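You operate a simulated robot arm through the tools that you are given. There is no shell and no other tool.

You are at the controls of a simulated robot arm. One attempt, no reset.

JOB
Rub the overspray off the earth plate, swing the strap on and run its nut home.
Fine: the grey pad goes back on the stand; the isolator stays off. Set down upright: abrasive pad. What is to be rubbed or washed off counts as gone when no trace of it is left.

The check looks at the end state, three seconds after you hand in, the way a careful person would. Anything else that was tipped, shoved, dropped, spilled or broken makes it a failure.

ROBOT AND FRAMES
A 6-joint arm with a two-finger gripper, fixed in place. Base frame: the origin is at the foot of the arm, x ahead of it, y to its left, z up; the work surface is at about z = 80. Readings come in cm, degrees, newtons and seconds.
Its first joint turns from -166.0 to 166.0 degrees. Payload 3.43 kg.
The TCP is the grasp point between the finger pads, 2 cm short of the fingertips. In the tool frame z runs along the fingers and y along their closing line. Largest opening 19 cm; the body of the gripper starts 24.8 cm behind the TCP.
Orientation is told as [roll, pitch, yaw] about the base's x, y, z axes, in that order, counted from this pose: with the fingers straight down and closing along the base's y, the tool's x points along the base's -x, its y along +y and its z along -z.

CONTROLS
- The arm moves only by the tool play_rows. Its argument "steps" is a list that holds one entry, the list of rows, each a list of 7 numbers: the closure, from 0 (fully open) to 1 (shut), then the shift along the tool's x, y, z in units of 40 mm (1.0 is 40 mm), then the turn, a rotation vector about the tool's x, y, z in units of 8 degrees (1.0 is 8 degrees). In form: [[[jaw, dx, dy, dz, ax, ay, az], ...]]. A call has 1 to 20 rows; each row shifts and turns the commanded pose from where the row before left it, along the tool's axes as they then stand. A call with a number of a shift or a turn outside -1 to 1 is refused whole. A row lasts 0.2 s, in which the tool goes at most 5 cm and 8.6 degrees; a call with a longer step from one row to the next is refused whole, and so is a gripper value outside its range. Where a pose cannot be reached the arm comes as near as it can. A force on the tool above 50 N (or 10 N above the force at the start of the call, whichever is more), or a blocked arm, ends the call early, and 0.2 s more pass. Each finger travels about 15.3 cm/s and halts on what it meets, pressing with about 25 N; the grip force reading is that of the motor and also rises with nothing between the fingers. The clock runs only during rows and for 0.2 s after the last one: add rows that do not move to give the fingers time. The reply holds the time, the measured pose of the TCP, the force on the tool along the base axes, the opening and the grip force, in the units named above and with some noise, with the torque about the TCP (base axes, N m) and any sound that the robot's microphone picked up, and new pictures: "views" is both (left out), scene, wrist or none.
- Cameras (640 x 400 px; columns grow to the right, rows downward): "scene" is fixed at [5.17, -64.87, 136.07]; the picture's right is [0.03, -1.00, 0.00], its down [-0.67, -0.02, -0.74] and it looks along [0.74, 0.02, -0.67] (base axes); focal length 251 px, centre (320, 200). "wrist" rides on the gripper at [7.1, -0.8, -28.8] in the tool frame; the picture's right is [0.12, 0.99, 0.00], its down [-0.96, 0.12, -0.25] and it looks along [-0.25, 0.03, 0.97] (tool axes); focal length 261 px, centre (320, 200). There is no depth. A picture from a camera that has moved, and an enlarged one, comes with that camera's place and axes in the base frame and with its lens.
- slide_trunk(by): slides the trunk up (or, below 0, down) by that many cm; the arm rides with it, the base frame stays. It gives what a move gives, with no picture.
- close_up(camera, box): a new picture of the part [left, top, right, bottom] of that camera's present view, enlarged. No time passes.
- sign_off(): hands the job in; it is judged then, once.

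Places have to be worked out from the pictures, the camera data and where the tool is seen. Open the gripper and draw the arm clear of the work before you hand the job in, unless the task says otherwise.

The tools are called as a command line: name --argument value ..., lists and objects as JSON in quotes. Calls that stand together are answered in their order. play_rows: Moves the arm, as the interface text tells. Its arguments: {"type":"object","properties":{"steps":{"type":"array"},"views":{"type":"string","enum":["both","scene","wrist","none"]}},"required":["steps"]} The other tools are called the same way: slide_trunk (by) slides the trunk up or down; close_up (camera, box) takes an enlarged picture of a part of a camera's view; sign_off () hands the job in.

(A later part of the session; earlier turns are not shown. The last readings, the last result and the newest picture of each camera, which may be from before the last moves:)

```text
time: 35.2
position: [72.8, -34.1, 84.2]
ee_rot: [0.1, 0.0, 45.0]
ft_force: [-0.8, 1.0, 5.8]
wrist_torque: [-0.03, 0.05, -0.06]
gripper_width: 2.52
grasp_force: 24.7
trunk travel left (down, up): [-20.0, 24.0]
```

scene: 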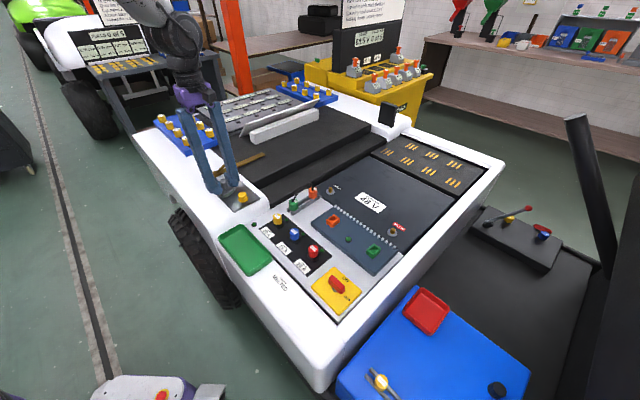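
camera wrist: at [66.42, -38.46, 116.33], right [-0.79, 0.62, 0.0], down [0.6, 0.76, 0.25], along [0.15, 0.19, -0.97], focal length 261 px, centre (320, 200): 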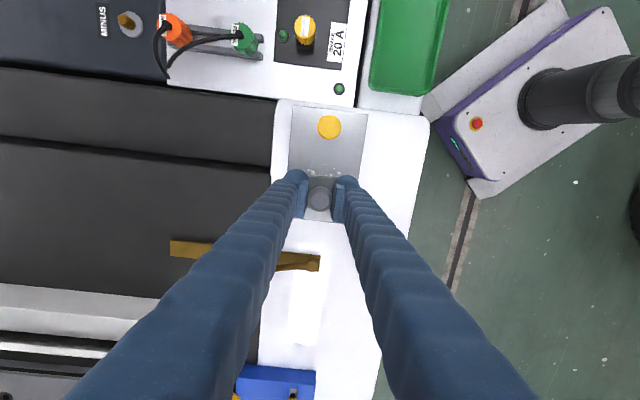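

I'll lift about 9 cm and shift off towards the strap side so the camera sees the whole plate.

play_rows --steps '[[[1, 0, 0, -0.5, 0, 0, 0], [1, 0, 0, -0.9, 0, 0, 0], [1, 0, 0, -0.9, 0, 0, 0], [1, -0.9, 0.3, 0, 0, 0, 0], [1, -0.9, 0.3, 0, 0, 0, 0], [1, 0, 0, 0, 0, 0, 0]]]'

close_up --camera "scene" --box '[215, 170, 265, 215]'

close_up --camera "wrist" --box '[250, 80, 400, 220]'

```text
time: 36.6
position: [76.07, -27.51, 93.54]
ee_rot: [0.0, 0.2, 45.1]
ft_force: [0.2, 1.3, -0.5]
wrist_torque: [-0.12, 0.01, -0.02]
gripper_width: 2.52
grasp_force: 25.2
trunk travel left (down, up): [-20.0, 24.0]
camera wrist: at [71.8, -32.97, 122.21], right [-0.79, 0.62, 0.0], down [0.6, 0.76, 0.25], along [0.15, 0.19, -0.97], focal length 261 px, centre (320, 200)
```

scene: 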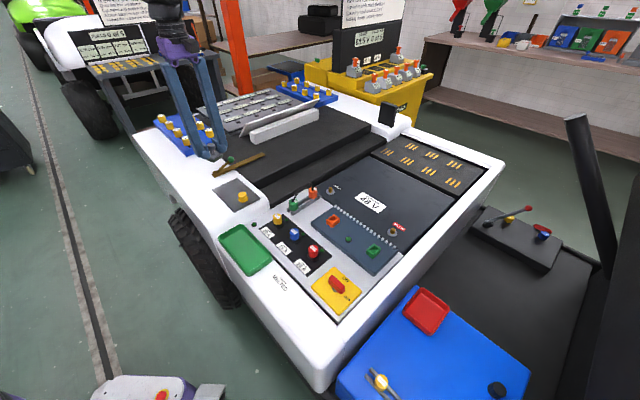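
wrist: 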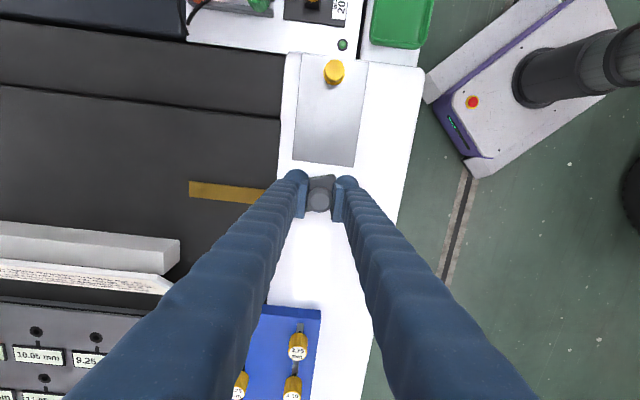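

```text
8.89 times, centred on (240, 192) of scene
camera zoom: at [5.17, -64.87, 136.07], right [0.03, -1.0, 0.0], down [-0.67, -0.02, -0.74], along [0.74, 0.02, -0.67], focal length 2233 px, centre (1031, 267)
```

zoom: 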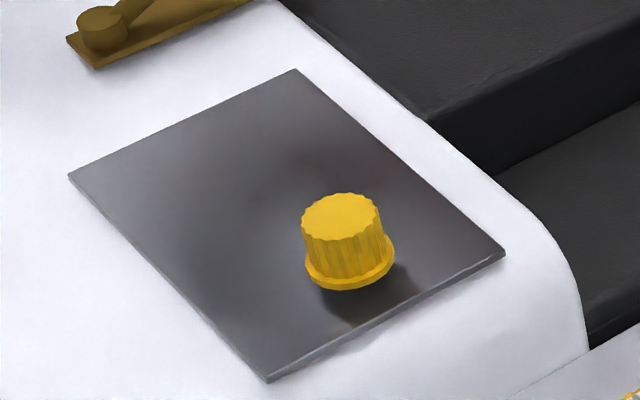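

```text
2.86 times, centred on (325, 150) of wrist
camera zoom: at [71.8, -32.97, 122.21], right [-0.79, 0.62, 0.0], down [0.6, 0.76, 0.25], along [0.15, 0.19, -0.97], focal length 745 px, centre (306, 343)
```

zoom: 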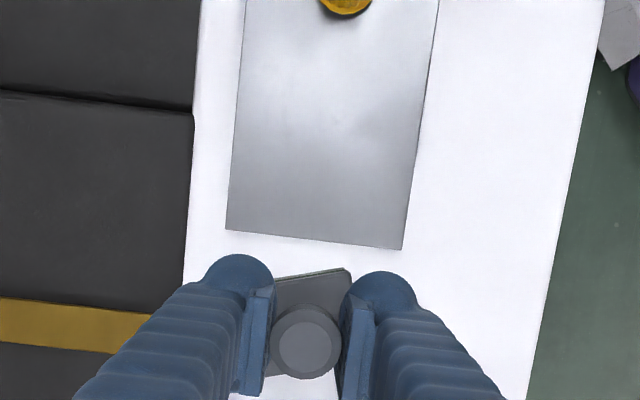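

The plate looks clean; I'll zoom in more to check for faint traces, and look at how the pad sits in the fingers.

close_up --camera "wrist" --box '[290, 80, 370, 130]'

close_up --camera "wrist" --box '[290, 120, 370, 170]'

close_up --camera "wrist" --box '[290, 160, 350, 220]'

close_up --camera "scene" --box '[185, 125, 245, 175]'

close_up --camera "scene" --box '[220, 175, 250, 200]'

```text
8.00 times, centred on (330, 105) of wrist
camera zoom: at [71.8, -32.97, 122.21], right [-0.79, 0.62, 0.0], down [0.6, 0.76, 0.25], along [0.15, 0.19, -0.97], focal length 2085 px, centre (240, 960)
```

zoom: 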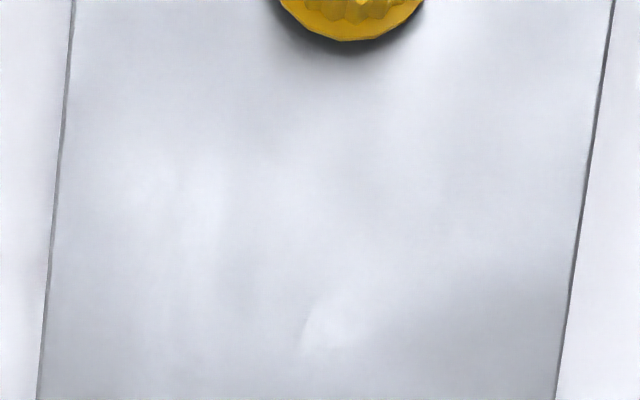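

```text
8.00 times, centred on (330, 145) of wrist
camera zoom: at [71.8, -32.97, 122.21], right [-0.79, 0.62, 0.0], down [0.6, 0.76, 0.25], along [0.15, 0.19, -0.97], focal length 2085 px, centre (240, 640)
```

zoom: 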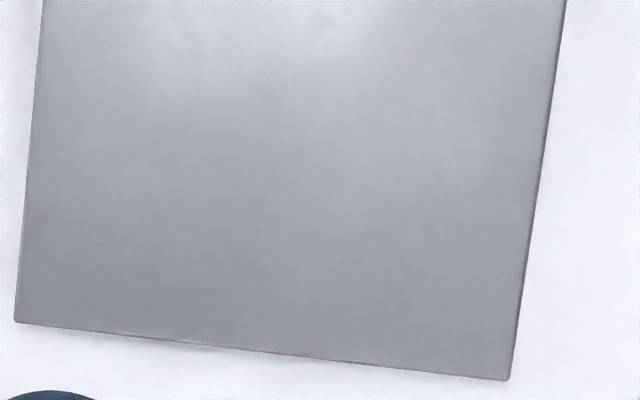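

```text
6.67 times, centred on (320, 190) of wrist
camera zoom: at [71.8, -32.97, 122.21], right [-0.79, 0.62, 0.0], down [0.6, 0.76, 0.25], along [0.15, 0.19, -0.97], focal length 1738 px, centre (320, 267)
```

zoom: 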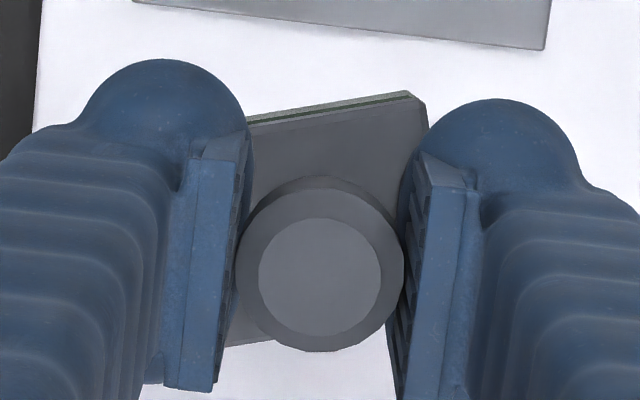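

```text
8.00 times, centred on (215, 150) of scene
camera zoom: at [5.17, -64.87, 136.07], right [0.03, -1.0, 0.0], down [-0.67, -0.02, -0.74], along [0.74, 0.02, -0.67], focal length 2009 px, centre (1160, 600)
```

zoom: 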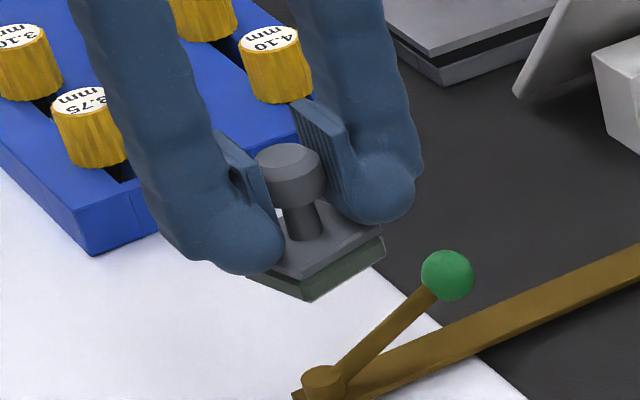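

```text
16.00 times, centred on (235, 188) of scene
camera zoom: at [5.17, -64.87, 136.07], right [0.03, -1.0, 0.0], down [-0.67, -0.02, -0.74], along [0.74, 0.02, -0.67], focal length 4019 px, centre (1680, 400)
```

zoom: 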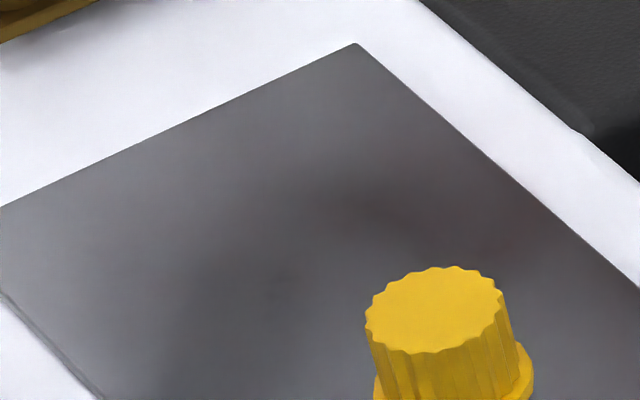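

Possibly just glare, but there is a faint brighter mark near u≈1.1. I'll view the plate from another position to tell glare from residue.

play_rows --steps '[[[1, 0, -0.9, -0.3, 0, 0, 0], [1, 0, -0.9, -0.3, 0, 0, 0], [1, 0.5, -0.5, -0.3, 0, 0, 0], [1, 0, 0, 0, 0, 0, 0]]]' --views "wrist"

close_up --camera "wrist" --box '[320, 80, 440, 170]'

```text
time: 37.6
position: [81.33, -35.49, 97.1]
ee_rot: [0.2, 0.0, 45.0]
ft_force: [-0.2, -0.7, -0.7]
wrist_torque: [0.1, -0.06, -0.01]
gripper_width: 2.55
grasp_force: 24.9
trunk travel left (down, up): [-20.0, 24.0]
camera wrist: at [77.08, -41.01, 125.88], right [-0.79, 0.62, 0.0], down [0.6, 0.76, 0.25], along [0.15, 0.2, -0.97], focal length 261 px, centre (320, 200)
```

wrist: 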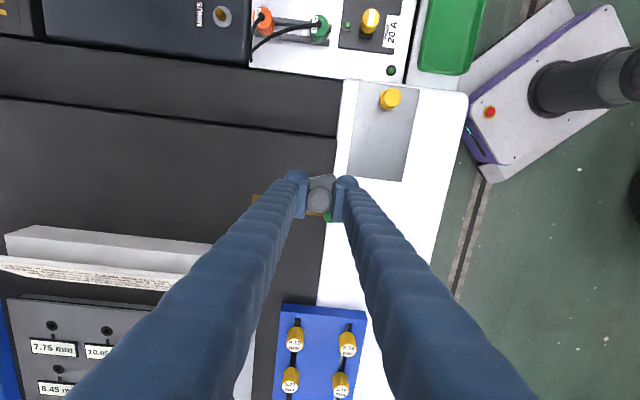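

```text
4.44 times, centred on (380, 125) of wrist
camera zoom: at [77.08, -41.01, 125.88], right [-0.79, 0.62, 0.0], down [0.6, 0.76, 0.25], along [0.15, 0.2, -0.97], focal length 1158 px, centre (53, 533)
```

zoom: 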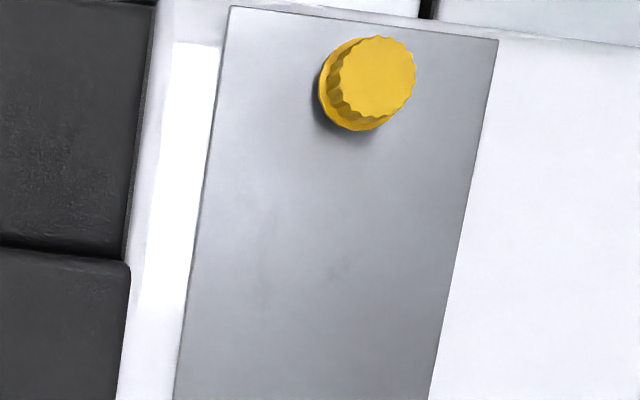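

The plate looks uniform from here. I'll zoom further into the middle region.

close_up --camera "wrist" --box '[360, 110, 424, 150]'

close_up --camera "wrist" --box '[350, 140, 414, 180]'

close_up --camera "scene" --box '[218, 178, 250, 202]'

```text
10.00 times, centred on (392, 130) of wrist
camera zoom: at [77.08, -41.01, 125.88], right [-0.79, 0.62, 0.0], down [0.6, 0.76, 0.25], along [0.15, 0.2, -0.97], focal length 2606 px, centre (-400, 900)
```

zoom: 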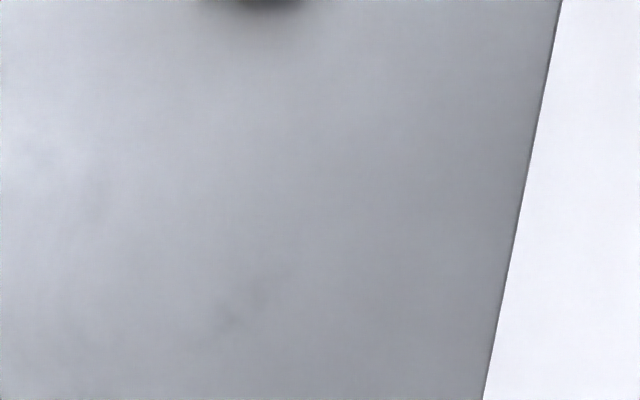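

```text
10.00 times, centred on (382, 160) of wrist
camera zoom: at [77.08, -41.01, 125.88], right [-0.79, 0.62, 0.0], down [0.6, 0.76, 0.25], along [0.15, 0.2, -0.97], focal length 2606 px, centre (-300, 600)
```

zoom: 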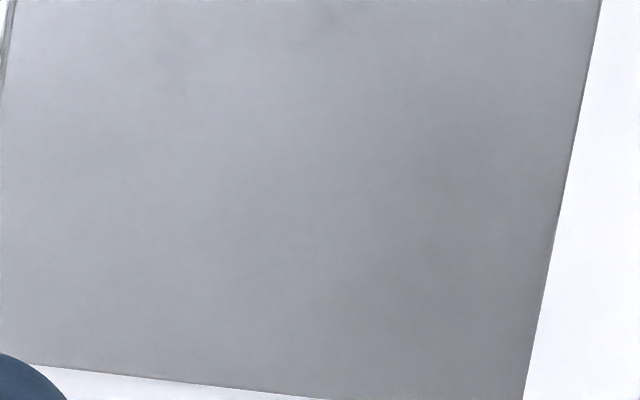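

```text
16.00 times, centred on (234, 190) of scene
camera zoom: at [5.17, -64.87, 136.07], right [0.03, -1.0, 0.0], down [-0.67, -0.02, -0.74], along [0.74, 0.02, -0.67], focal length 4019 px, centre (1696, 360)
```

zoom: 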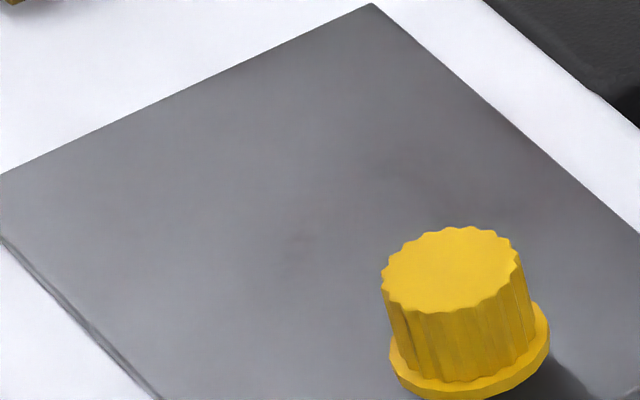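

It looks clean, but since no trace may remain I'll make a second full pass with steady pressure. First I'll return above the plate's corner of the spot area and come down close.

play_rows --steps '[[[1, 0.4775, 0.7425, 0, 0, 0, 0], [1, 0.4775, 0.7425, 0, 0, 0, 0], [1, 0.4775, 0.7425, 0, 0, 0, 0], [1, 0.4775, 0.7425, 0, 0, 0, 0], [1, 0, 0, 0.75, 0, 0, 0], [1, 0, 0, 0.75, 0, 0, 0], [1, 0, 0, 0.75, 0, 0, 0], [1, 0, 0, 0.75, 0, 0, 0], [1, 0, 0, 0, 0, 0, 0]]]' --views "scene"

close_up --camera "scene" --box '[215, 150, 275, 220]'

```text
time: 39.6
position: [67.63, -32.41, 85.15]
ee_rot: [0.0, 0.0, 45.0]
ft_force: [-0.1, 0.6, -0.9]
wrist_torque: [0.03, -0.01, 0.01]
gripper_width: 2.52
grasp_force: 24.7
trunk travel left (down, up): [-20.0, 24.0]
```

scene: 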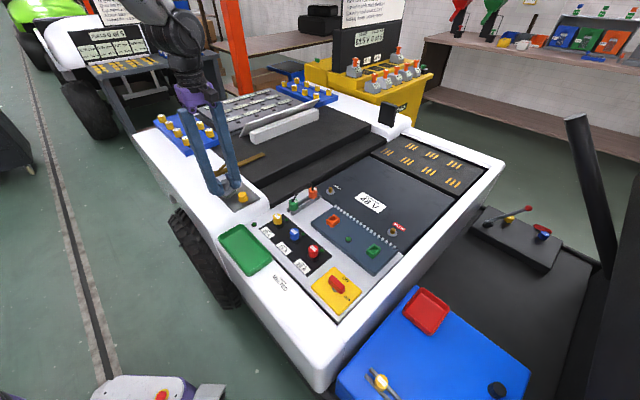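

```text
5.71 times, centred on (245, 185) of scene
camera zoom: at [5.17, -64.87, 136.07], right [0.03, -1.0, 0.0], down [-0.67, -0.02, -0.74], along [0.74, 0.02, -0.67], focal length 1435 px, centre (749, 286)
```

zoom: 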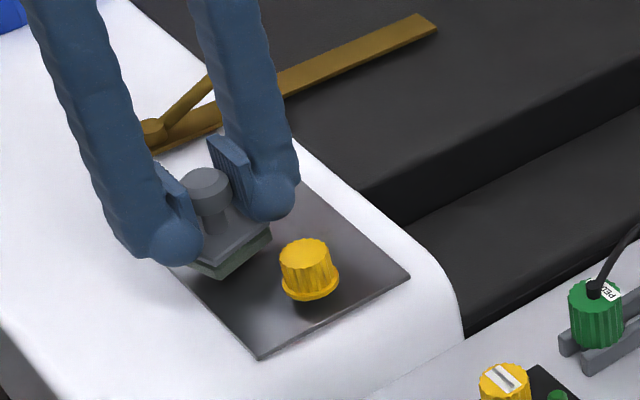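

I'm just above the plate at u≈0.5, v≈2.4. I'll lower in 1 mm steps until contact.

play_rows --steps '[[[1, 0, 0, 0.05, 0, 0, 0], [1, 0, 0, 0.05, 0, 0, 0], [1, 0, 0, 0.05, 0, 0, 0], [1, 0, 0, 0.025, 0, 0, 0], [1, 0, 0, 0.025, 0, 0, 0], [1, 0, 0, 0, 0, 0, 0]]]' --views "none"

```text
time: 41.0
position: [67.45, -32.35, 84.36]
ee_rot: [0.0, 0.0, 45.1]
ft_force: [0.3, 0.9, 4.3]
wrist_torque: [-0.01, 0.01, -0.08]
gripper_width: 2.55
grasp_force: 25.6
trunk travel left (down, up): [-20.0, 24.0]
```

Light contact at 4 N. I'll press a bit more and do a serpentine over the whole spot area.

play_rows --steps '[[[1, 0, 0, 0.03, 0, 0, 0], [1, 0, -0.24, 0.003, 0, 0, 0], [1, 0, -0.24, 0.003, 0, 0, 0], [1, 0, -0.24, 0.003, 0, 0, 0], [1, 0, -0.24, 0.003, 0, 0, 0], [1, 0, -0.24, 0.003, 0, 0, 0], [1, -0.3, 0, 0.003, 0, 0, 0], [1, 0, 0.24, 0.003, 0, 0, 0], [1, 0, 0.24, 0.003, 0, 0, 0], [1, 0, 0.24, 0.003, 0, 0, 0], [1, 0, 0.24, 0.003, 0, 0, 0], [1, 0, 0.24, 0.003, 0, 0, 0]]]' --views "none"

```text
time: 43.6
position: [68.22, -31.45, 84.15]
ee_rot: [-0.1, -0.1, 44.9]
ft_force: [6.4, -6.9, 38.6]
wrist_torque: [-0.17, -0.09, 0.02]
gripper_width: 2.53
grasp_force: 25.3
trunk travel left (down, up): [-20.0, 24.0]
```

Force has risen to 38 N, so I'll ease off a little and keep rubbing without further pressing.

play_rows --steps '[[[1, 0, 0, -0.03, 0, 0, 0], [1, -0.3, 0, 0, 0, 0, 0], [1, 0, -0.24, 0, 0, 0, 0], [1, 0, -0.24, 0, 0, 0, 0], [1, 0, -0.24, 0, 0, 0, 0], [1, 0, -0.24, 0, 0, 0, 0], [1, 0, -0.24, 0, 0, 0, 0]]]' --views "none"

```text
time: 45.2
position: [72.33, -33.87, 84.14]
ee_rot: [-0.1, 0.0, 45.0]
ft_force: [-6.2, 6.7, 27.7]
wrist_torque: [0.24, 0.15, -0.04]
gripper_width: 2.54
grasp_force: 25.0
trunk travel left (down, up): [-20.0, 24.0]
```

Good steady contact at about 28 N. I'll continue the serpentine over u≈3.5–4.6 and then back.

play_rows --steps '[[[1, -0.25, 0, -0.01, 0, 0, 0], [1, 0, 0.24, 0, 0, 0, 0], [1, 0, 0.24, 0, 0, 0, 0], [1, 0, 0.24, 0, 0, 0, 0], [1, 0, 0.24, 0, 0, 0, 0], [1, 0, 0.24, 0, 0, 0, 0], [1, -0.15, 0, 0, 0, 0, 0], [1, 0, -0.24, 0, 0, 0, 0], [1, 0, -0.24, 0, 0, 0, 0], [1, 0, -0.24, 0, 0, 0, 0], [1, 0, -0.24, 0, 0, 0, 0], [1, 0, -0.24, 0, 0, 0, 0]]]' --views "none"

```text
time: 47.8
position: [73.49, -32.75, 84.25]
ee_rot: [-0.1, 0.1, 44.9]
ft_force: [-3.7, 3.1, 14.4]
wrist_torque: [0.09, -0.01, -0.03]
gripper_width: 2.54
grasp_force: 25.5
trunk travel left (down, up): [-20.0, 24.0]
```

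Still 14 N. One more serpentine back towards the nut side.

play_rows --steps '[[[1, 0, 0.22, 0.005, 0, 0, 0], [1, 0, 0.22, 0, 0, 0, 0], [1, 0, 0.22, 0, 0, 0, 0], [1, 0, 0.22, 0, 0, 0, 0], [1, 0, 0.22, 0, 0, 0, 0], [1, 0.35, 0, 0, 0, 0, 0], [1, 0, -0.22, 0, 0, 0, 0], [1, 0, -0.22, 0, 0, 0, 0], [1, 0, -0.22, 0, 0, 0, 0], [1, 0, -0.22, 0, 0, 0, 0], [1, 0, -0.22, 0, 0, 0, 0], [1, 0.35, 0, 0, 0, 0, 0], [1, 0, 0.22, 0, 0, 0, 0], [1, 0, 0.22, 0, 0, 0, 0], [1, 0, 0.22, 0, 0, 0, 0], [1, 0, 0.22, 0, 0, 0, 0], [1, 0, 0.22, 0, 0, 0, 0]]]' --views "none"

```text
time: 51.4
position: [68.38, -31.72, 84.13]
ee_rot: [-0.2, 0.0, 45.0]
ft_force: [6.7, -5.8, 36.1]
wrist_torque: [-0.05, -0.1, 0.01]
gripper_width: 2.52
grasp_force: 25.3
trunk travel left (down, up): [-20.0, 24.0]
```

One last row at u≈0.6, then lift for inspection.

play_rows --steps '[[[1, 0.25, 0, -0.02, 0, 0, 0], [1, 0, -0.22, 0, 0, 0, 0], [1, 0, -0.22, 0, 0, 0, 0], [1, 0, -0.22, 0, 0, 0, 0], [1, 0, -0.22, 0, 0, 0, 0], [1, 0, -0.22, 0, 0, 0, 0], [1, 0, 0, -0.5, 0, 0, 0], [1, 0, 0, -0.9, 0, 0, 0], [1, 0, 0, -0.9, 0, 0, 0], [1, 0, 0, -0.9, 0, 0, 0], [1, -0.9, 0, 0, 0, 0, 0], [1, -0.9, 0, 0, 0, 0, 0], [1, -0.9, 0, 0, 0, 0, 0], [1, 0, 0, 0, 0, 0, 0]]]'

close_up --camera "wrist" --box '[270, 50, 430, 170]'

close_up --camera "scene" --box '[215, 170, 265, 215]'

close_up --camera "scene" --box '[185, 115, 245, 165]'

```text
time: 54.4
position: [78.77, -27.83, 97.29]
ee_rot: [0.1, 0.1, 45.0]
ft_force: [-0.8, 0.1, -0.7]
wrist_torque: [-0.11, 0.0, -0.03]
gripper_width: 2.55
grasp_force: 24.6
trunk travel left (down, up): [-20.0, 24.0]
camera wrist: at [74.48, -33.33, 126.0], right [-0.79, 0.62, 0.0], down [0.6, 0.76, 0.25], along [0.15, 0.19, -0.97], focal length 261 px, centre (320, 200)
```

scene: 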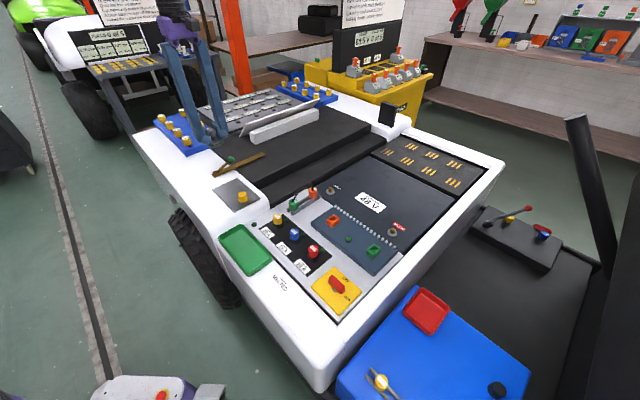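
wrist: 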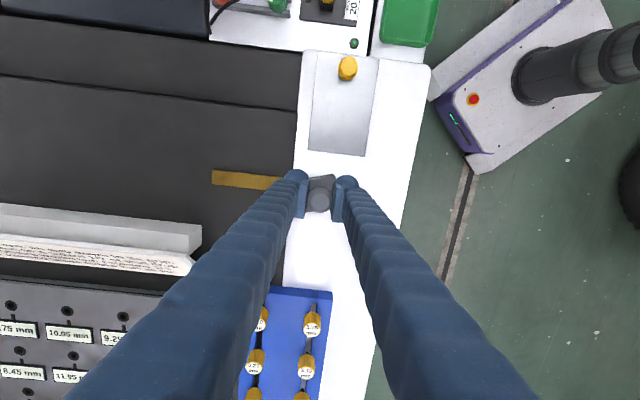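

```text
3.33 times, centred on (350, 110) of wrist
camera zoom: at [74.48, -33.33, 126.0], right [-0.79, 0.62, 0.0], down [0.6, 0.76, 0.25], along [0.15, 0.19, -0.97], focal length 869 px, centre (220, 500)
```

zoom: 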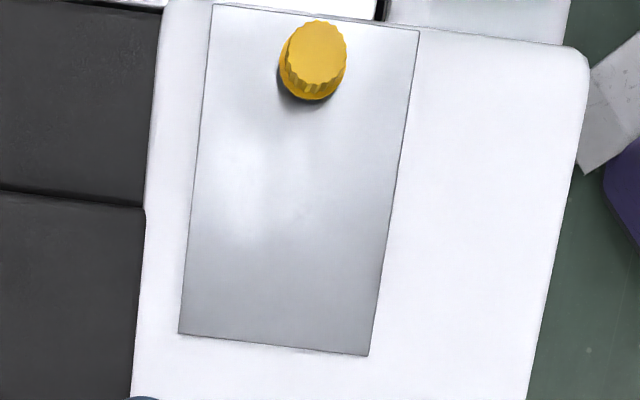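

```text
8.89 times, centred on (240, 192) of scene
camera zoom: at [5.17, -64.87, 136.07], right [0.03, -1.0, 0.0], down [-0.67, -0.02, -0.74], along [0.74, 0.02, -0.67], focal length 2233 px, centre (1031, 267)
```

zoom: 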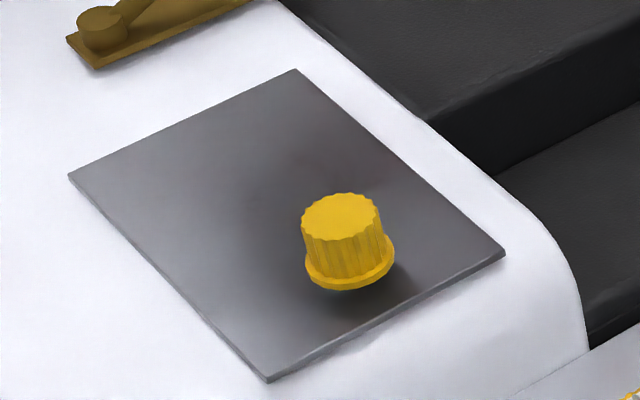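

```text
8.00 times, centred on (215, 140) of scene
camera zoom: at [5.17, -64.87, 136.07], right [0.03, -1.0, 0.0], down [-0.67, -0.02, -0.74], along [0.74, 0.02, -0.67], focal length 2009 px, centre (1160, 680)
```

zoom: 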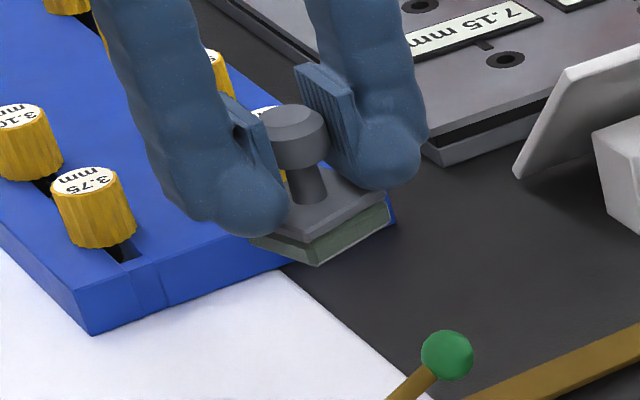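

The plate looks clean after both passes. One more zoom on the spot that looked suspect before.

close_up --camera "wrist" --box '[315, 85, 379, 125]'

close_up --camera "scene" --box '[225, 180, 249, 196]'

```text
10.00 times, centred on (347, 105) of wrist
camera zoom: at [74.48, -33.33, 126.0], right [-0.79, 0.62, 0.0], down [0.6, 0.76, 0.25], along [0.15, 0.19, -0.97], focal length 2606 px, centre (50, 1150)
```

zoom: 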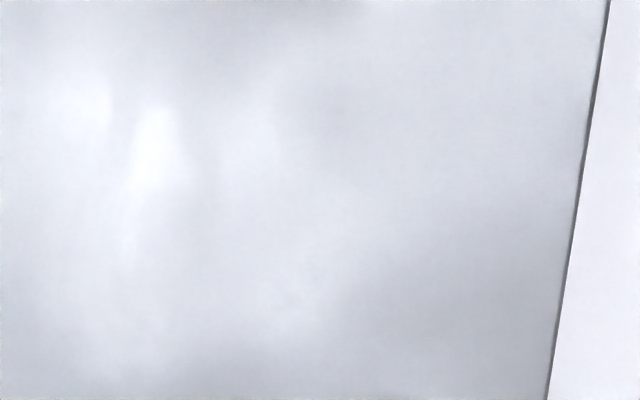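

```text
16.00 times, centred on (237, 188) of scene
camera zoom: at [5.17, -64.87, 136.07], right [0.03, -1.0, 0.0], down [-0.67, -0.02, -0.74], along [0.74, 0.02, -0.67], focal length 4019 px, centre (1648, 392)
```

zoom: 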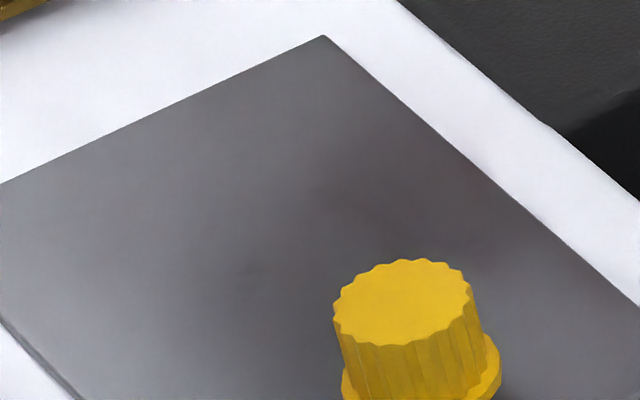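

The bright patch is only environment glare, so the plate is clean. Next I'll carry the pad back to above its spot on the blue stand.

play_rows --steps '[[[1, 0.955, -0.0575, 0, 0, 0, 0], [1, 0.955, -0.0575, 0, 0, 0, 0], [1, 0.955, -0.0575, 0, 0, 0, 0], [1, 0.955, -0.0575, 0, 0, 0, 0], [1, 0.955, -0.0575, 0, 0, 0, 0], [1, 0.955, -0.0575, 0, 0, 0, 0], [1, 0.955, -0.0575, 0, 0, 0, 0], [1, 0.955, -0.0575, 0, 0, 0, 0], [1, 0.955, -0.0575, 0, 0, 0, 0], [1, 0.955, -0.0575, 0, 0, 0, 0], [1, 0.955, -0.0575, 0, 0, 0, 0], [1, 0.955, -0.0575, 0, 0, 0, 0], [1, 0.955, -0.0575, 0, 0, 0, 0], [1, 0.955, -0.0575, 0, 0, 0, 0], [1, 0.955, -0.0575, 0, 0, 0, 0], [1, 0.955, -0.0575, 0, 0, 0, 0], [1, 0.955, -0.0575, 0, 0, 0, 0], [1, 0.955, -0.0575, 0, 0, 0, 0], [1, 0.955, -0.0575, 0, 0, 0, 0], [1, 0.955, -0.0575, 0, 0, 0, 0]]]'

```text
time: 58.6
position: [27.67, -85.15, 96.83]
ee_rot: [0.0, 0.1, 45.1]
ft_force: [-0.6, -0.2, -1.3]
wrist_torque: [0.02, -0.02, 0.0]
gripper_width: 2.53
grasp_force: 25.0
trunk travel left (down, up): [-20.0, 24.0]
camera wrist: at [23.36, -90.79, 125.64], right [-0.79, 0.62, 0.0], down [0.6, 0.76, 0.25], along [0.15, 0.19, -0.97], focal length 261 px, centre (320, 200)
```

scene: 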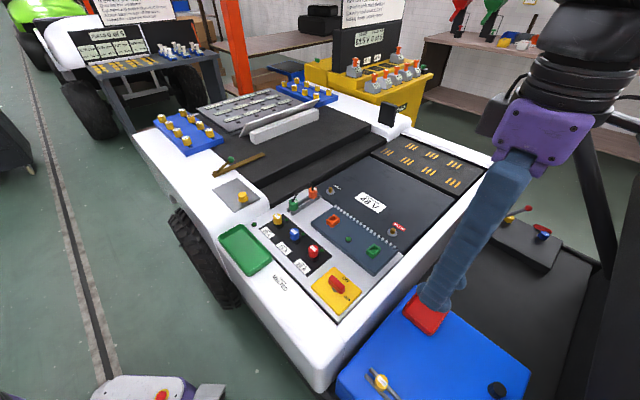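
wrist: 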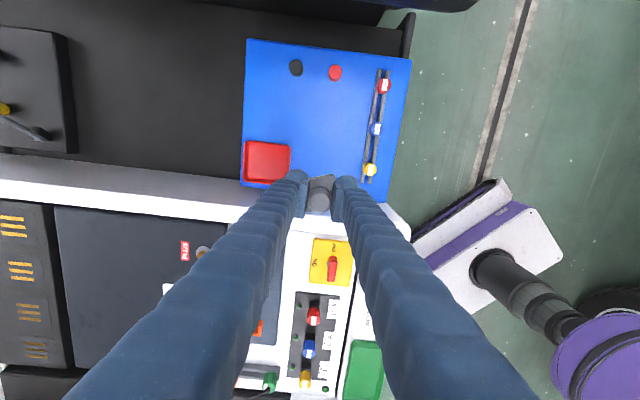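

I'm above the original spot. I'll descend to just above the stand.

play_rows --steps '[[[1, -0.058, -0.04, 0.8, 0, 0, 0], [1, 0, 0, 0.8, 0, 0, 0], [1, 0, 0, 0.8, 0, 0, 0], [1, 0, 0, 0.8, 0, 0, 0], [1, 0, 0, 0.8, 0, 0, 0], [1, 0, 0, 0.8, 0, 0, 0], [1, 0, 0, 0.8, 0, 0, 0], [1, 0, 0, 0.6, 0, 0, 0], [1, 0, 0, 0, 0, 0, 0]]]'

close_up --camera "wrist" --box '[270, 140, 370, 240]'

```text
time: 60.6
position: [28.07, -85.0, 72.17]
ee_rot: [0.0, 0.1, 44.9]
ft_force: [0.0, -0.4, -0.4]
wrist_torque: [0.04, 0.01, 0.01]
gripper_width: 2.53
grasp_force: 25.2
trunk travel left (down, up): [-20.0, 24.0]
camera wrist: at [23.79, -90.6, 100.95], right [-0.79, 0.62, 0.0], down [0.6, 0.76, 0.25], along [0.15, 0.19, -0.97], focal length 261 px, centre (320, 200)
```

scene: 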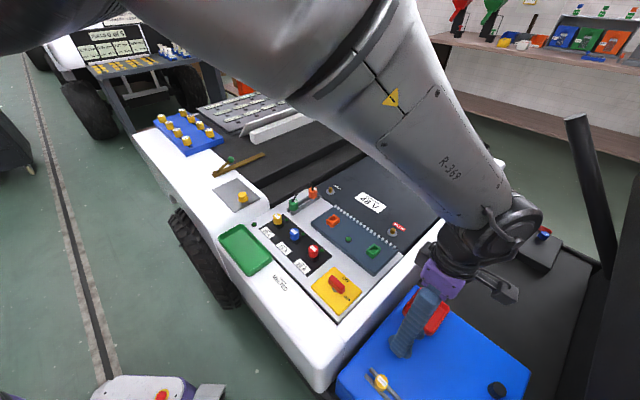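
wrist: 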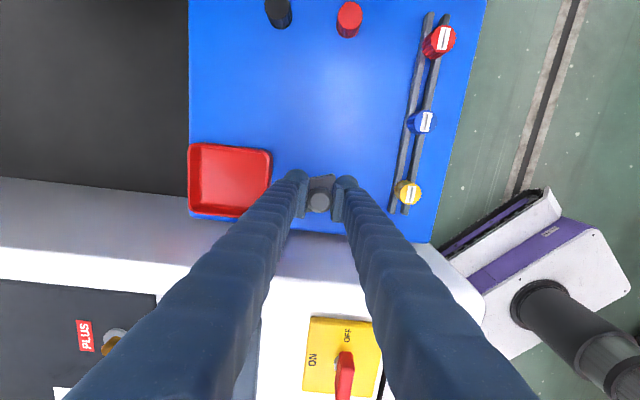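

```text
4.00 times, centred on (320, 190) of wrist
camera zoom: at [23.79, -90.6, 100.95], right [-0.79, 0.62, 0.0], down [0.6, 0.76, 0.25], along [0.15, 0.19, -0.97], focal length 1043 px, centre (320, 240)
```

zoom: 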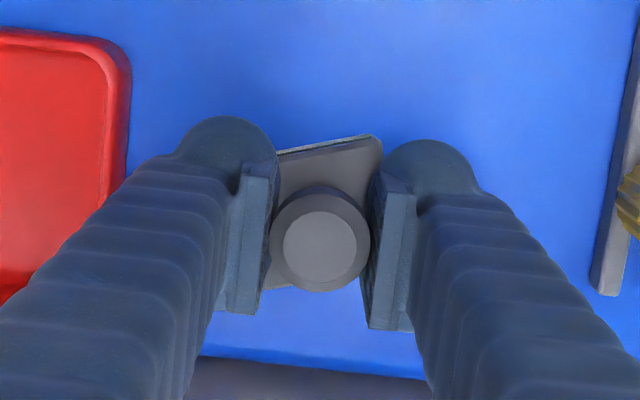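

The pad is about 2.4 cm above the stand. I'll lower carefully.

play_rows --steps '[[[1, 0, 0, 0.12, 0, 0, 0], [1, 0, 0, 0.12, 0, 0, 0], [1, 0, 0, 0.12, 0, 0, 0], [1, 0, 0, 0.1, 0, 0, 0], [1, 0, 0, 0.03, 0, 0, 0], [1, 0, 0, 0.025, 0, 0, 0], [1, 0, 0, 0, 0, 0, 0]]]' --views "none"

```text
time: 62.2
position: [28.06, -84.89, 70.23]
ee_rot: [0.1, 0.0, 45.0]
ft_force: [0.5, -0.3, -1.0]
wrist_torque: [-0.07, 0.03, -0.01]
gripper_width: 2.52
grasp_force: 25.0
trunk travel left (down, up): [-20.0, 24.0]
```

play_rows --steps '[[[1, 0, 0, 0.025, 0, 0, 0], [1, 0, 0, 0.025, 0, 0, 0], [1, 0, 0, 0.025, 0, 0, 0], [1, 0, 0, 0, 0, 0, 0]]]' --views "none"

```text
time: 63.2
position: [28.13, -85.13, 69.92]
ee_rot: [0.0, 0.0, 44.9]
ft_force: [0.3, 0.0, -0.1]
wrist_torque: [0.02, -0.03, -0.01]
gripper_width: 2.54
grasp_force: 25.2
trunk travel left (down, up): [-20.0, 24.0]
```

Not yet touching. I'll go down in half-millimetre to millimetre steps.

play_rows --steps '[[[1, 0, 0, 0.02, 0, 0, 0], [1, 0, 0, 0.02, 0, 0, 0], [1, 0, 0, 0, 0, 0, 0]]]' --views "none"

```text
time: 64.0
position: [28.03, -85.24, 69.83]
ee_rot: [0.1, -0.1, 45.0]
ft_force: [2.5, 0.6, 5.9]
wrist_torque: [0.02, -0.08, 0.02]
gripper_width: 2.54
grasp_force: 24.9
trunk travel left (down, up): [-20.0, 24.0]
```

The pad is on the stand (about 6 N). I'll open the fingers to clear it.

play_rows --steps '[[[0.83, 0, 0, 0, 0, 0, 0], [0.78, 0, 0, 0, 0, 0, 0], [0.745, 0, 0, 0, 0, 0, 0], [0.745, 0, 0, 0, 0, 0, 0], [0.745, 0, 0, 0, 0, 0, 0]]]' --views "wrist"

close_up --camera "wrist" --box '[270, 140, 370, 240]'

```text
time: 65.2
position: [28.0, -85.11, 69.64]
ee_rot: [0.0, 0.1, 45.0]
ft_force: [0.1, 0.7, -0.1]
wrist_torque: [-0.02, -0.02, -0.03]
gripper_width: 4.85
grasp_force: 0.0
trunk travel left (down, up): [-20.0, 24.0]
camera wrist: at [23.73, -90.69, 98.5], right [-0.79, 0.62, 0.0], down [0.6, 0.76, 0.25], along [0.15, 0.19, -0.97], focal length 261 px, centre (320, 200)
```

wrist: 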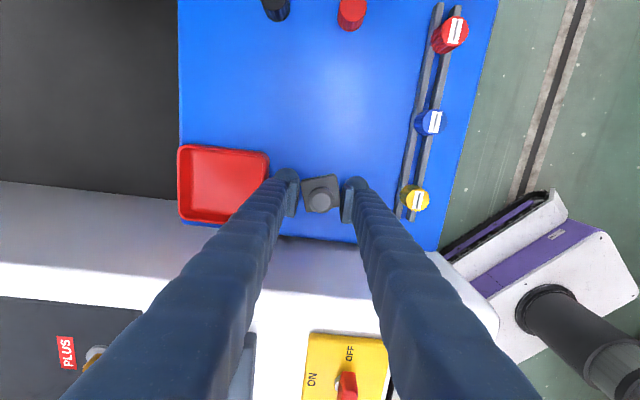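

```text
4.00 times, centred on (320, 190) of wrist
camera zoom: at [23.73, -90.69, 98.5], right [-0.79, 0.62, 0.0], down [0.6, 0.76, 0.25], along [0.15, 0.19, -0.97], focal length 1043 px, centre (320, 240)
```

zoom: 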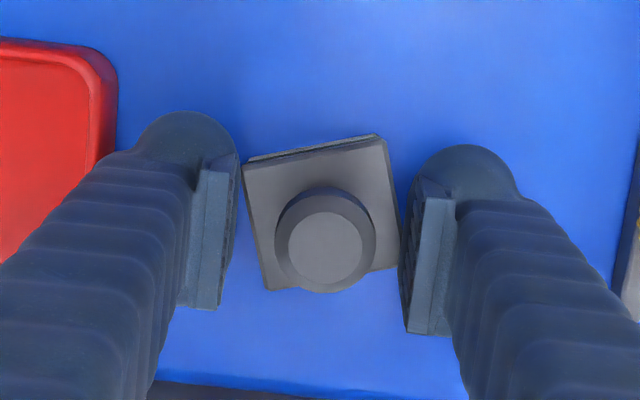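

The pad stands upright on the stand. I'll rise straight up out of it and look back.

play_rows --steps '[[[0.745, 0, 0, -0.3, 0, 0, 0], [0.745, 0, 0, -0.5, 0, 0, 0], [0.745, 0, 0, -0.8, 0, 0, 0], [0.745, 0, 0, -0.9, 0, 0, 0], [0.745, 0, 0, -0.9, 0, 0, 0], [0.745, 0, 0, -0.9, 0, 0, 0], [0.745, 0, 0, -0.9, 0, 0, 0], [0.745, 0, 0, -0.9, 0, 0, 0], [0.745, 0, 0, -0.9, 0, 0, 0], [0.745, 0, 0, 0, 0, 0, 0]]]'

close_up --camera "scene" --box '[370, 310, 450, 370]'

close_up --camera "wrist" --box '[280, 140, 360, 200]'

```text
time: 67.4
position: [27.74, -85.12, 97.66]
ee_rot: [-0.1, 0.0, 45.1]
ft_force: [0.1, -0.7, -0.1]
wrist_torque: [-0.11, -0.01, -0.01]
gripper_width: 4.86
grasp_force: 0.1
trunk travel left (down, up): [-20.0, 24.0]
camera wrist: at [23.44, -90.72, 126.5], right [-0.79, 0.62, 0.0], down [0.6, 0.76, 0.25], along [0.15, 0.19, -0.97], focal length 261 px, centre (320, 200)
```

scene: 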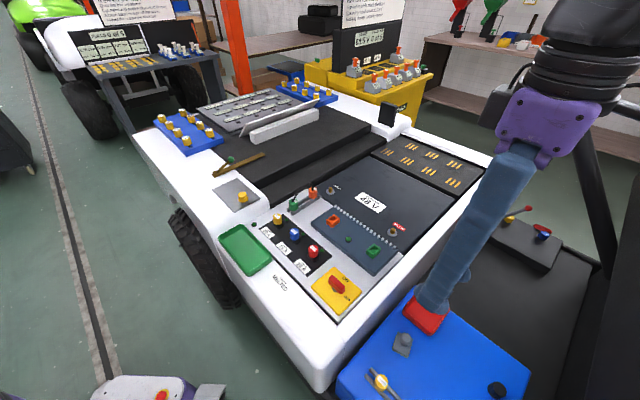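
wrist: 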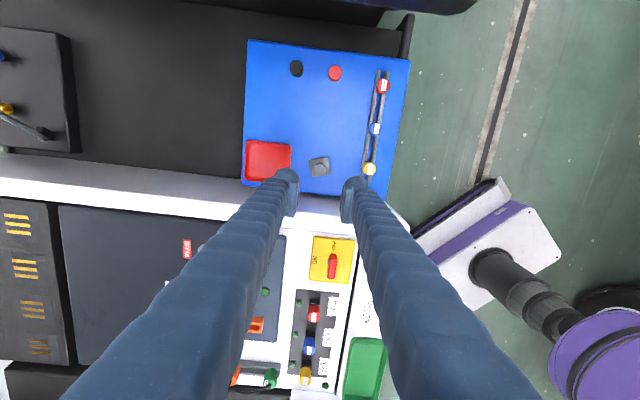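

```text
6.67 times, centred on (410, 340) of scene
camera zoom: at [5.17, -64.87, 136.07], right [0.03, -1.0, 0.0], down [-0.67, -0.02, -0.74], along [0.74, 0.02, -0.67], focal length 1674 px, centre (-280, -733)
```

zoom: 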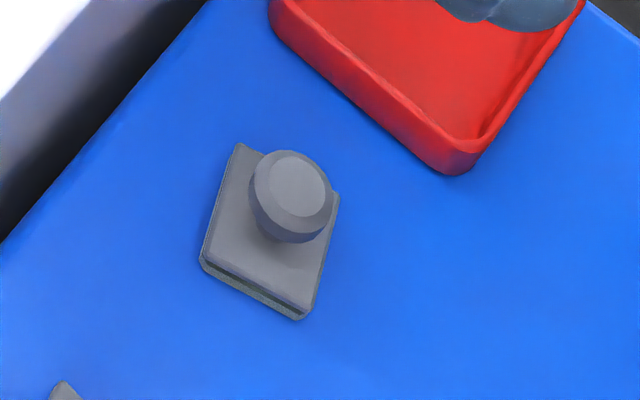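

```text
6.67 times, centred on (320, 170) of wrist
camera zoom: at [23.44, -90.72, 126.5], right [-0.79, 0.62, 0.0], down [0.6, 0.76, 0.25], along [0.15, 0.19, -0.97], focal length 1738 px, centre (320, 400)
```

zoom: 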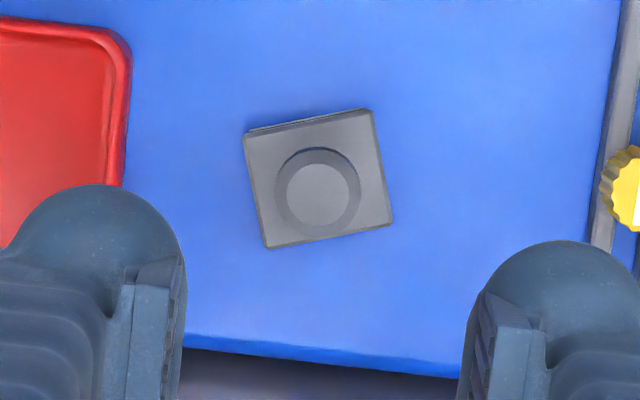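

The pad is back on the stand, upright in its spot. Next I'll fly to above the strap's green ball at about (83.4,-29.5).

play_rows --steps '[[[0.745, -0.98, 0, 0, 0, 0, 0], [0.745, -0.98, 0, 0, 0, 0, 0], [0.745, -0.98, 0, 0, 0, 0, 0], [0.745, -0.98, 0, 0, 0, 0, 0], [0.745, -0.98, 0, 0, 0, 0, 0], [0.745, -0.98, 0, 0, 0, 0, 0], [0.745, -0.98, 0, 0, 0, 0, 0], [0.745, -0.98, 0, 0, 0, 0, 0], [0.745, -0.98, 0, 0, 0, 0, 0], [0.745, -0.98, 0, 0, 0, 0, 0], [0.745, -0.98, 0, 0, 0, 0, 0], [0.745, -0.98, 0, 0, 0, 0, 0], [0.745, -0.98, 0, 0, 0, 0, 0], [0.745, -0.98, 0, 0, 0, 0, 0], [0.745, -0.98, 0, 0, 0, 0, 0], [0.745, -0.98, 0, 0, 0, 0, 0], [0.745, -0.98, 0, 0, 0, 0, 0], [0.745, -0.98, 0, 0, 0, 0, 0], [0.745, -0.98, 0, 0, 0, 0, 0], [0.745, -0.98, 0, 0, 0, 0, 0]]]' --views "none"

play_rows --steps '[[[0.745, 0, 0, 0, 0, 0, 0.97], [0.745, 0, 0, 0, 0, 0, 0.97], [0.745, 0, 0, 0, 0, 0, 0.97], [0.745, 0, 0, 0, 0, 0, 0.97], [0.745, 0, 0, 0, 0, 0, 0.97], [0.745, 0, 0, 0, 0, 0, 0.97], [0.745, 0, 0, 0, 0, 0, 0.97], [0.745, 0, 0, 0, 0, 0, 0.97], [0.745, 0, 0, 0, 0, 0, 0.97], [0.745, 0, 0, 0, 0, 0, 0.97], [0.745, 0, 0, 0, 0, 0, 0.97], [0.745, 0, 0, 0, 0, 0, 0.97], [0.745, 0, 0, 0, 0, 0, 0]]]'

close_up --camera "wrist" --box '[220, 80, 420, 240]'

```text
time: 71.6
position: [84.17, -29.77, 97.93]
ee_rot: [0.1, 0.1, 45.1]
ft_force: [0.4, 1.0, 0.1]
wrist_torque: [-0.02, 0.01, 0.01]
gripper_width: 4.85
grasp_force: 0.0
trunk travel left (down, up): [-20.0, 24.0]
```

```text
time: 74.4
position: [83.71, -29.6, 97.63]
ee_rot: [0.0, 0.0, -48.3]
ft_force: [0.0, -0.1, 0.2]
wrist_torque: [0.03, 0.01, -0.02]
gripper_width: 4.83
grasp_force: 0.0
trunk travel left (down, up): [-20.0, 24.0]
camera wrist: at [78.45, -24.95, 126.44], right [0.66, 0.75, 0.0], down [0.73, -0.64, 0.25], along [0.18, -0.16, -0.97], focal length 261 px, centre (320, 200)
```

scene: 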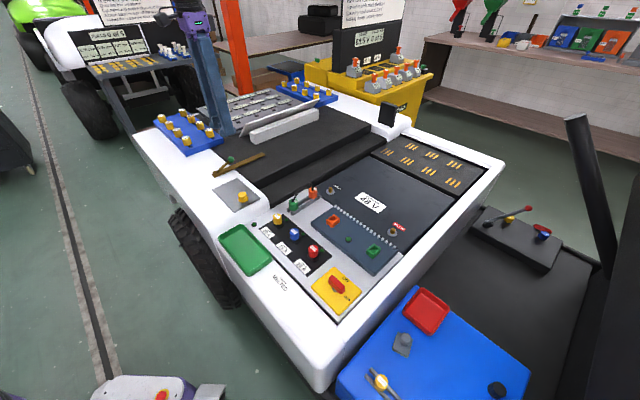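
wrist: 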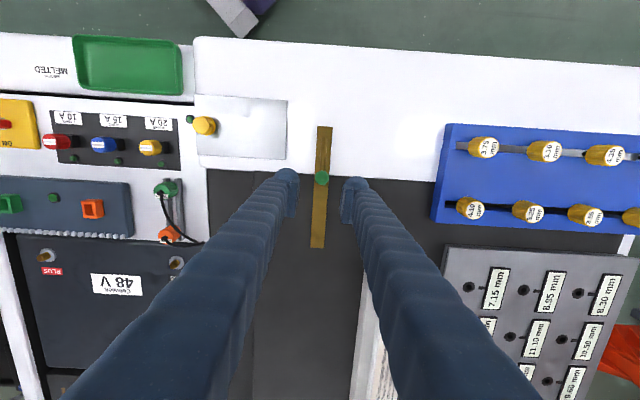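

```text
2.50 times, centred on (320, 160) of wrist
camera zoom: at [78.45, -24.95, 126.44], right [0.66, 0.75, 0.0], down [0.73, -0.64, 0.25], along [0.18, -0.16, -0.97], focal length 652 px, centre (320, 300)
```

zoom: 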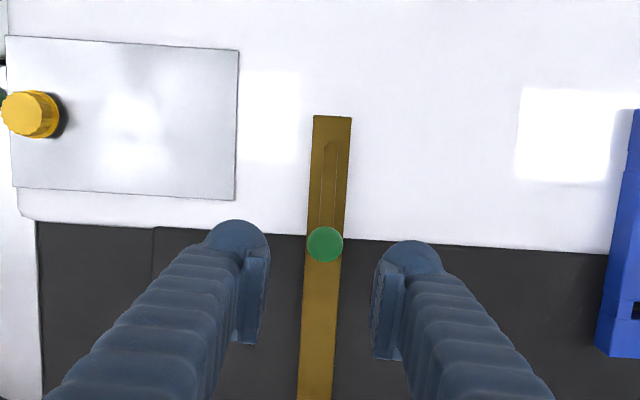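

The ball is seen about 0.4 cm off the finger midline. I'll zoom on the strap's pivot end to fix the rotation centre.

close_up --camera "wrist" --box '[290, 120, 354, 190]'

close_up --camera "wrist" --box '[180, 100, 244, 140]'

```text
5.71 times, centred on (322, 155) of wrist
camera zoom: at [78.45, -24.95, 126.44], right [0.66, 0.75, 0.0], down [0.73, -0.64, 0.25], along [0.18, -0.16, -0.97], focal length 1489 px, centre (309, 457)
```

zoom: 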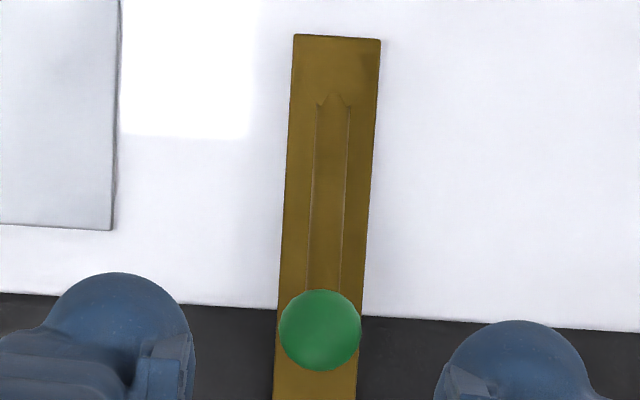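

```text
10.00 times, centred on (212, 120) of wrist
camera zoom: at [78.45, -24.95, 126.44], right [0.66, 0.75, 0.0], down [0.73, -0.64, 0.25], along [0.18, -0.16, -0.97], focal length 2606 px, centre (1400, 1000)
```

zoom: 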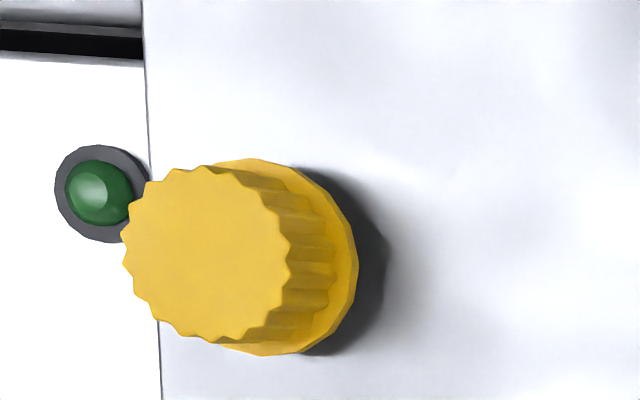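

The pivot is near (79.3,-24.5) and the ball near (83.9,-29.3,84.6), at a radius of about 6.7 cm. I'll correct sideways and lower the open fingers around the ball.

play_rows --steps '[[[0.745, 0.035, 0.097, 0.2, 0, 0, 0], [0.745, 0, 0, 0.8, 0, 0, 0], [0.745, 0, 0, 0.8, 0, 0, 0], [0.745, 0, 0, 0.4, 0, 0, 0], [0.745, 0, 0, 0, 0, 0, 0]]]' --views "wrist"

close_up --camera "wrist" --box '[260, 120, 380, 240]'

close_up --camera "scene" --box '[195, 125, 275, 185]'

```text
time: 75.6
position: [83.63, -29.5, 88.85]
ee_rot: [-0.1, 0.0, -48.1]
ft_force: [0.4, 0.2, 0.2]
wrist_torque: [0.02, -0.02, 0.03]
gripper_width: 4.84
grasp_force: 0.0
trunk travel left (down, up): [-20.0, 24.0]
camera wrist: at [78.42, -24.69, 117.66], right [0.66, 0.75, 0.0], down [0.73, -0.64, 0.25], along [0.19, -0.16, -0.97], focal length 261 px, centre (320, 200)
```

wrist: 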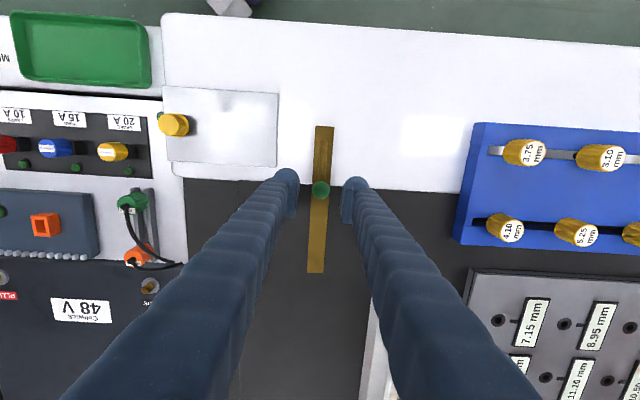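

```text
3.33 times, centred on (320, 180) of wrist
camera zoom: at [78.42, -24.69, 117.66], right [0.66, 0.75, 0.0], down [0.73, -0.64, 0.25], along [0.19, -0.16, -0.97], focal length 869 px, centre (320, 267)
```

zoom: 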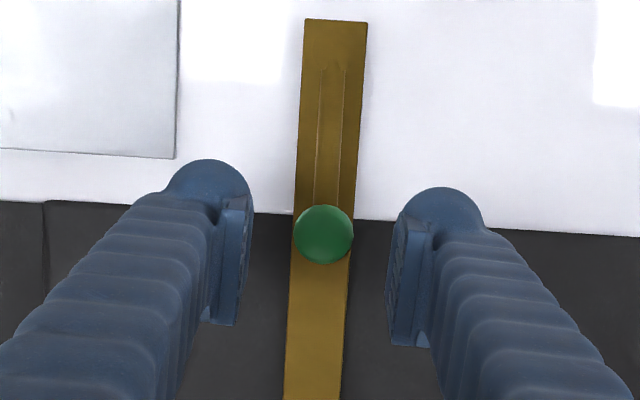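

```text
6.67 times, centred on (235, 155) of scene
camera zoom: at [5.17, -64.87, 136.07], right [0.03, -1.0, 0.0], down [-0.67, -0.02, -0.74], along [0.74, 0.02, -0.67], focal length 1674 px, centre (887, 500)
```

zoom: 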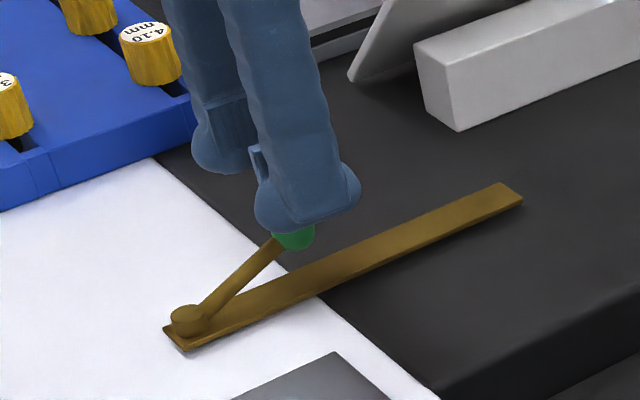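

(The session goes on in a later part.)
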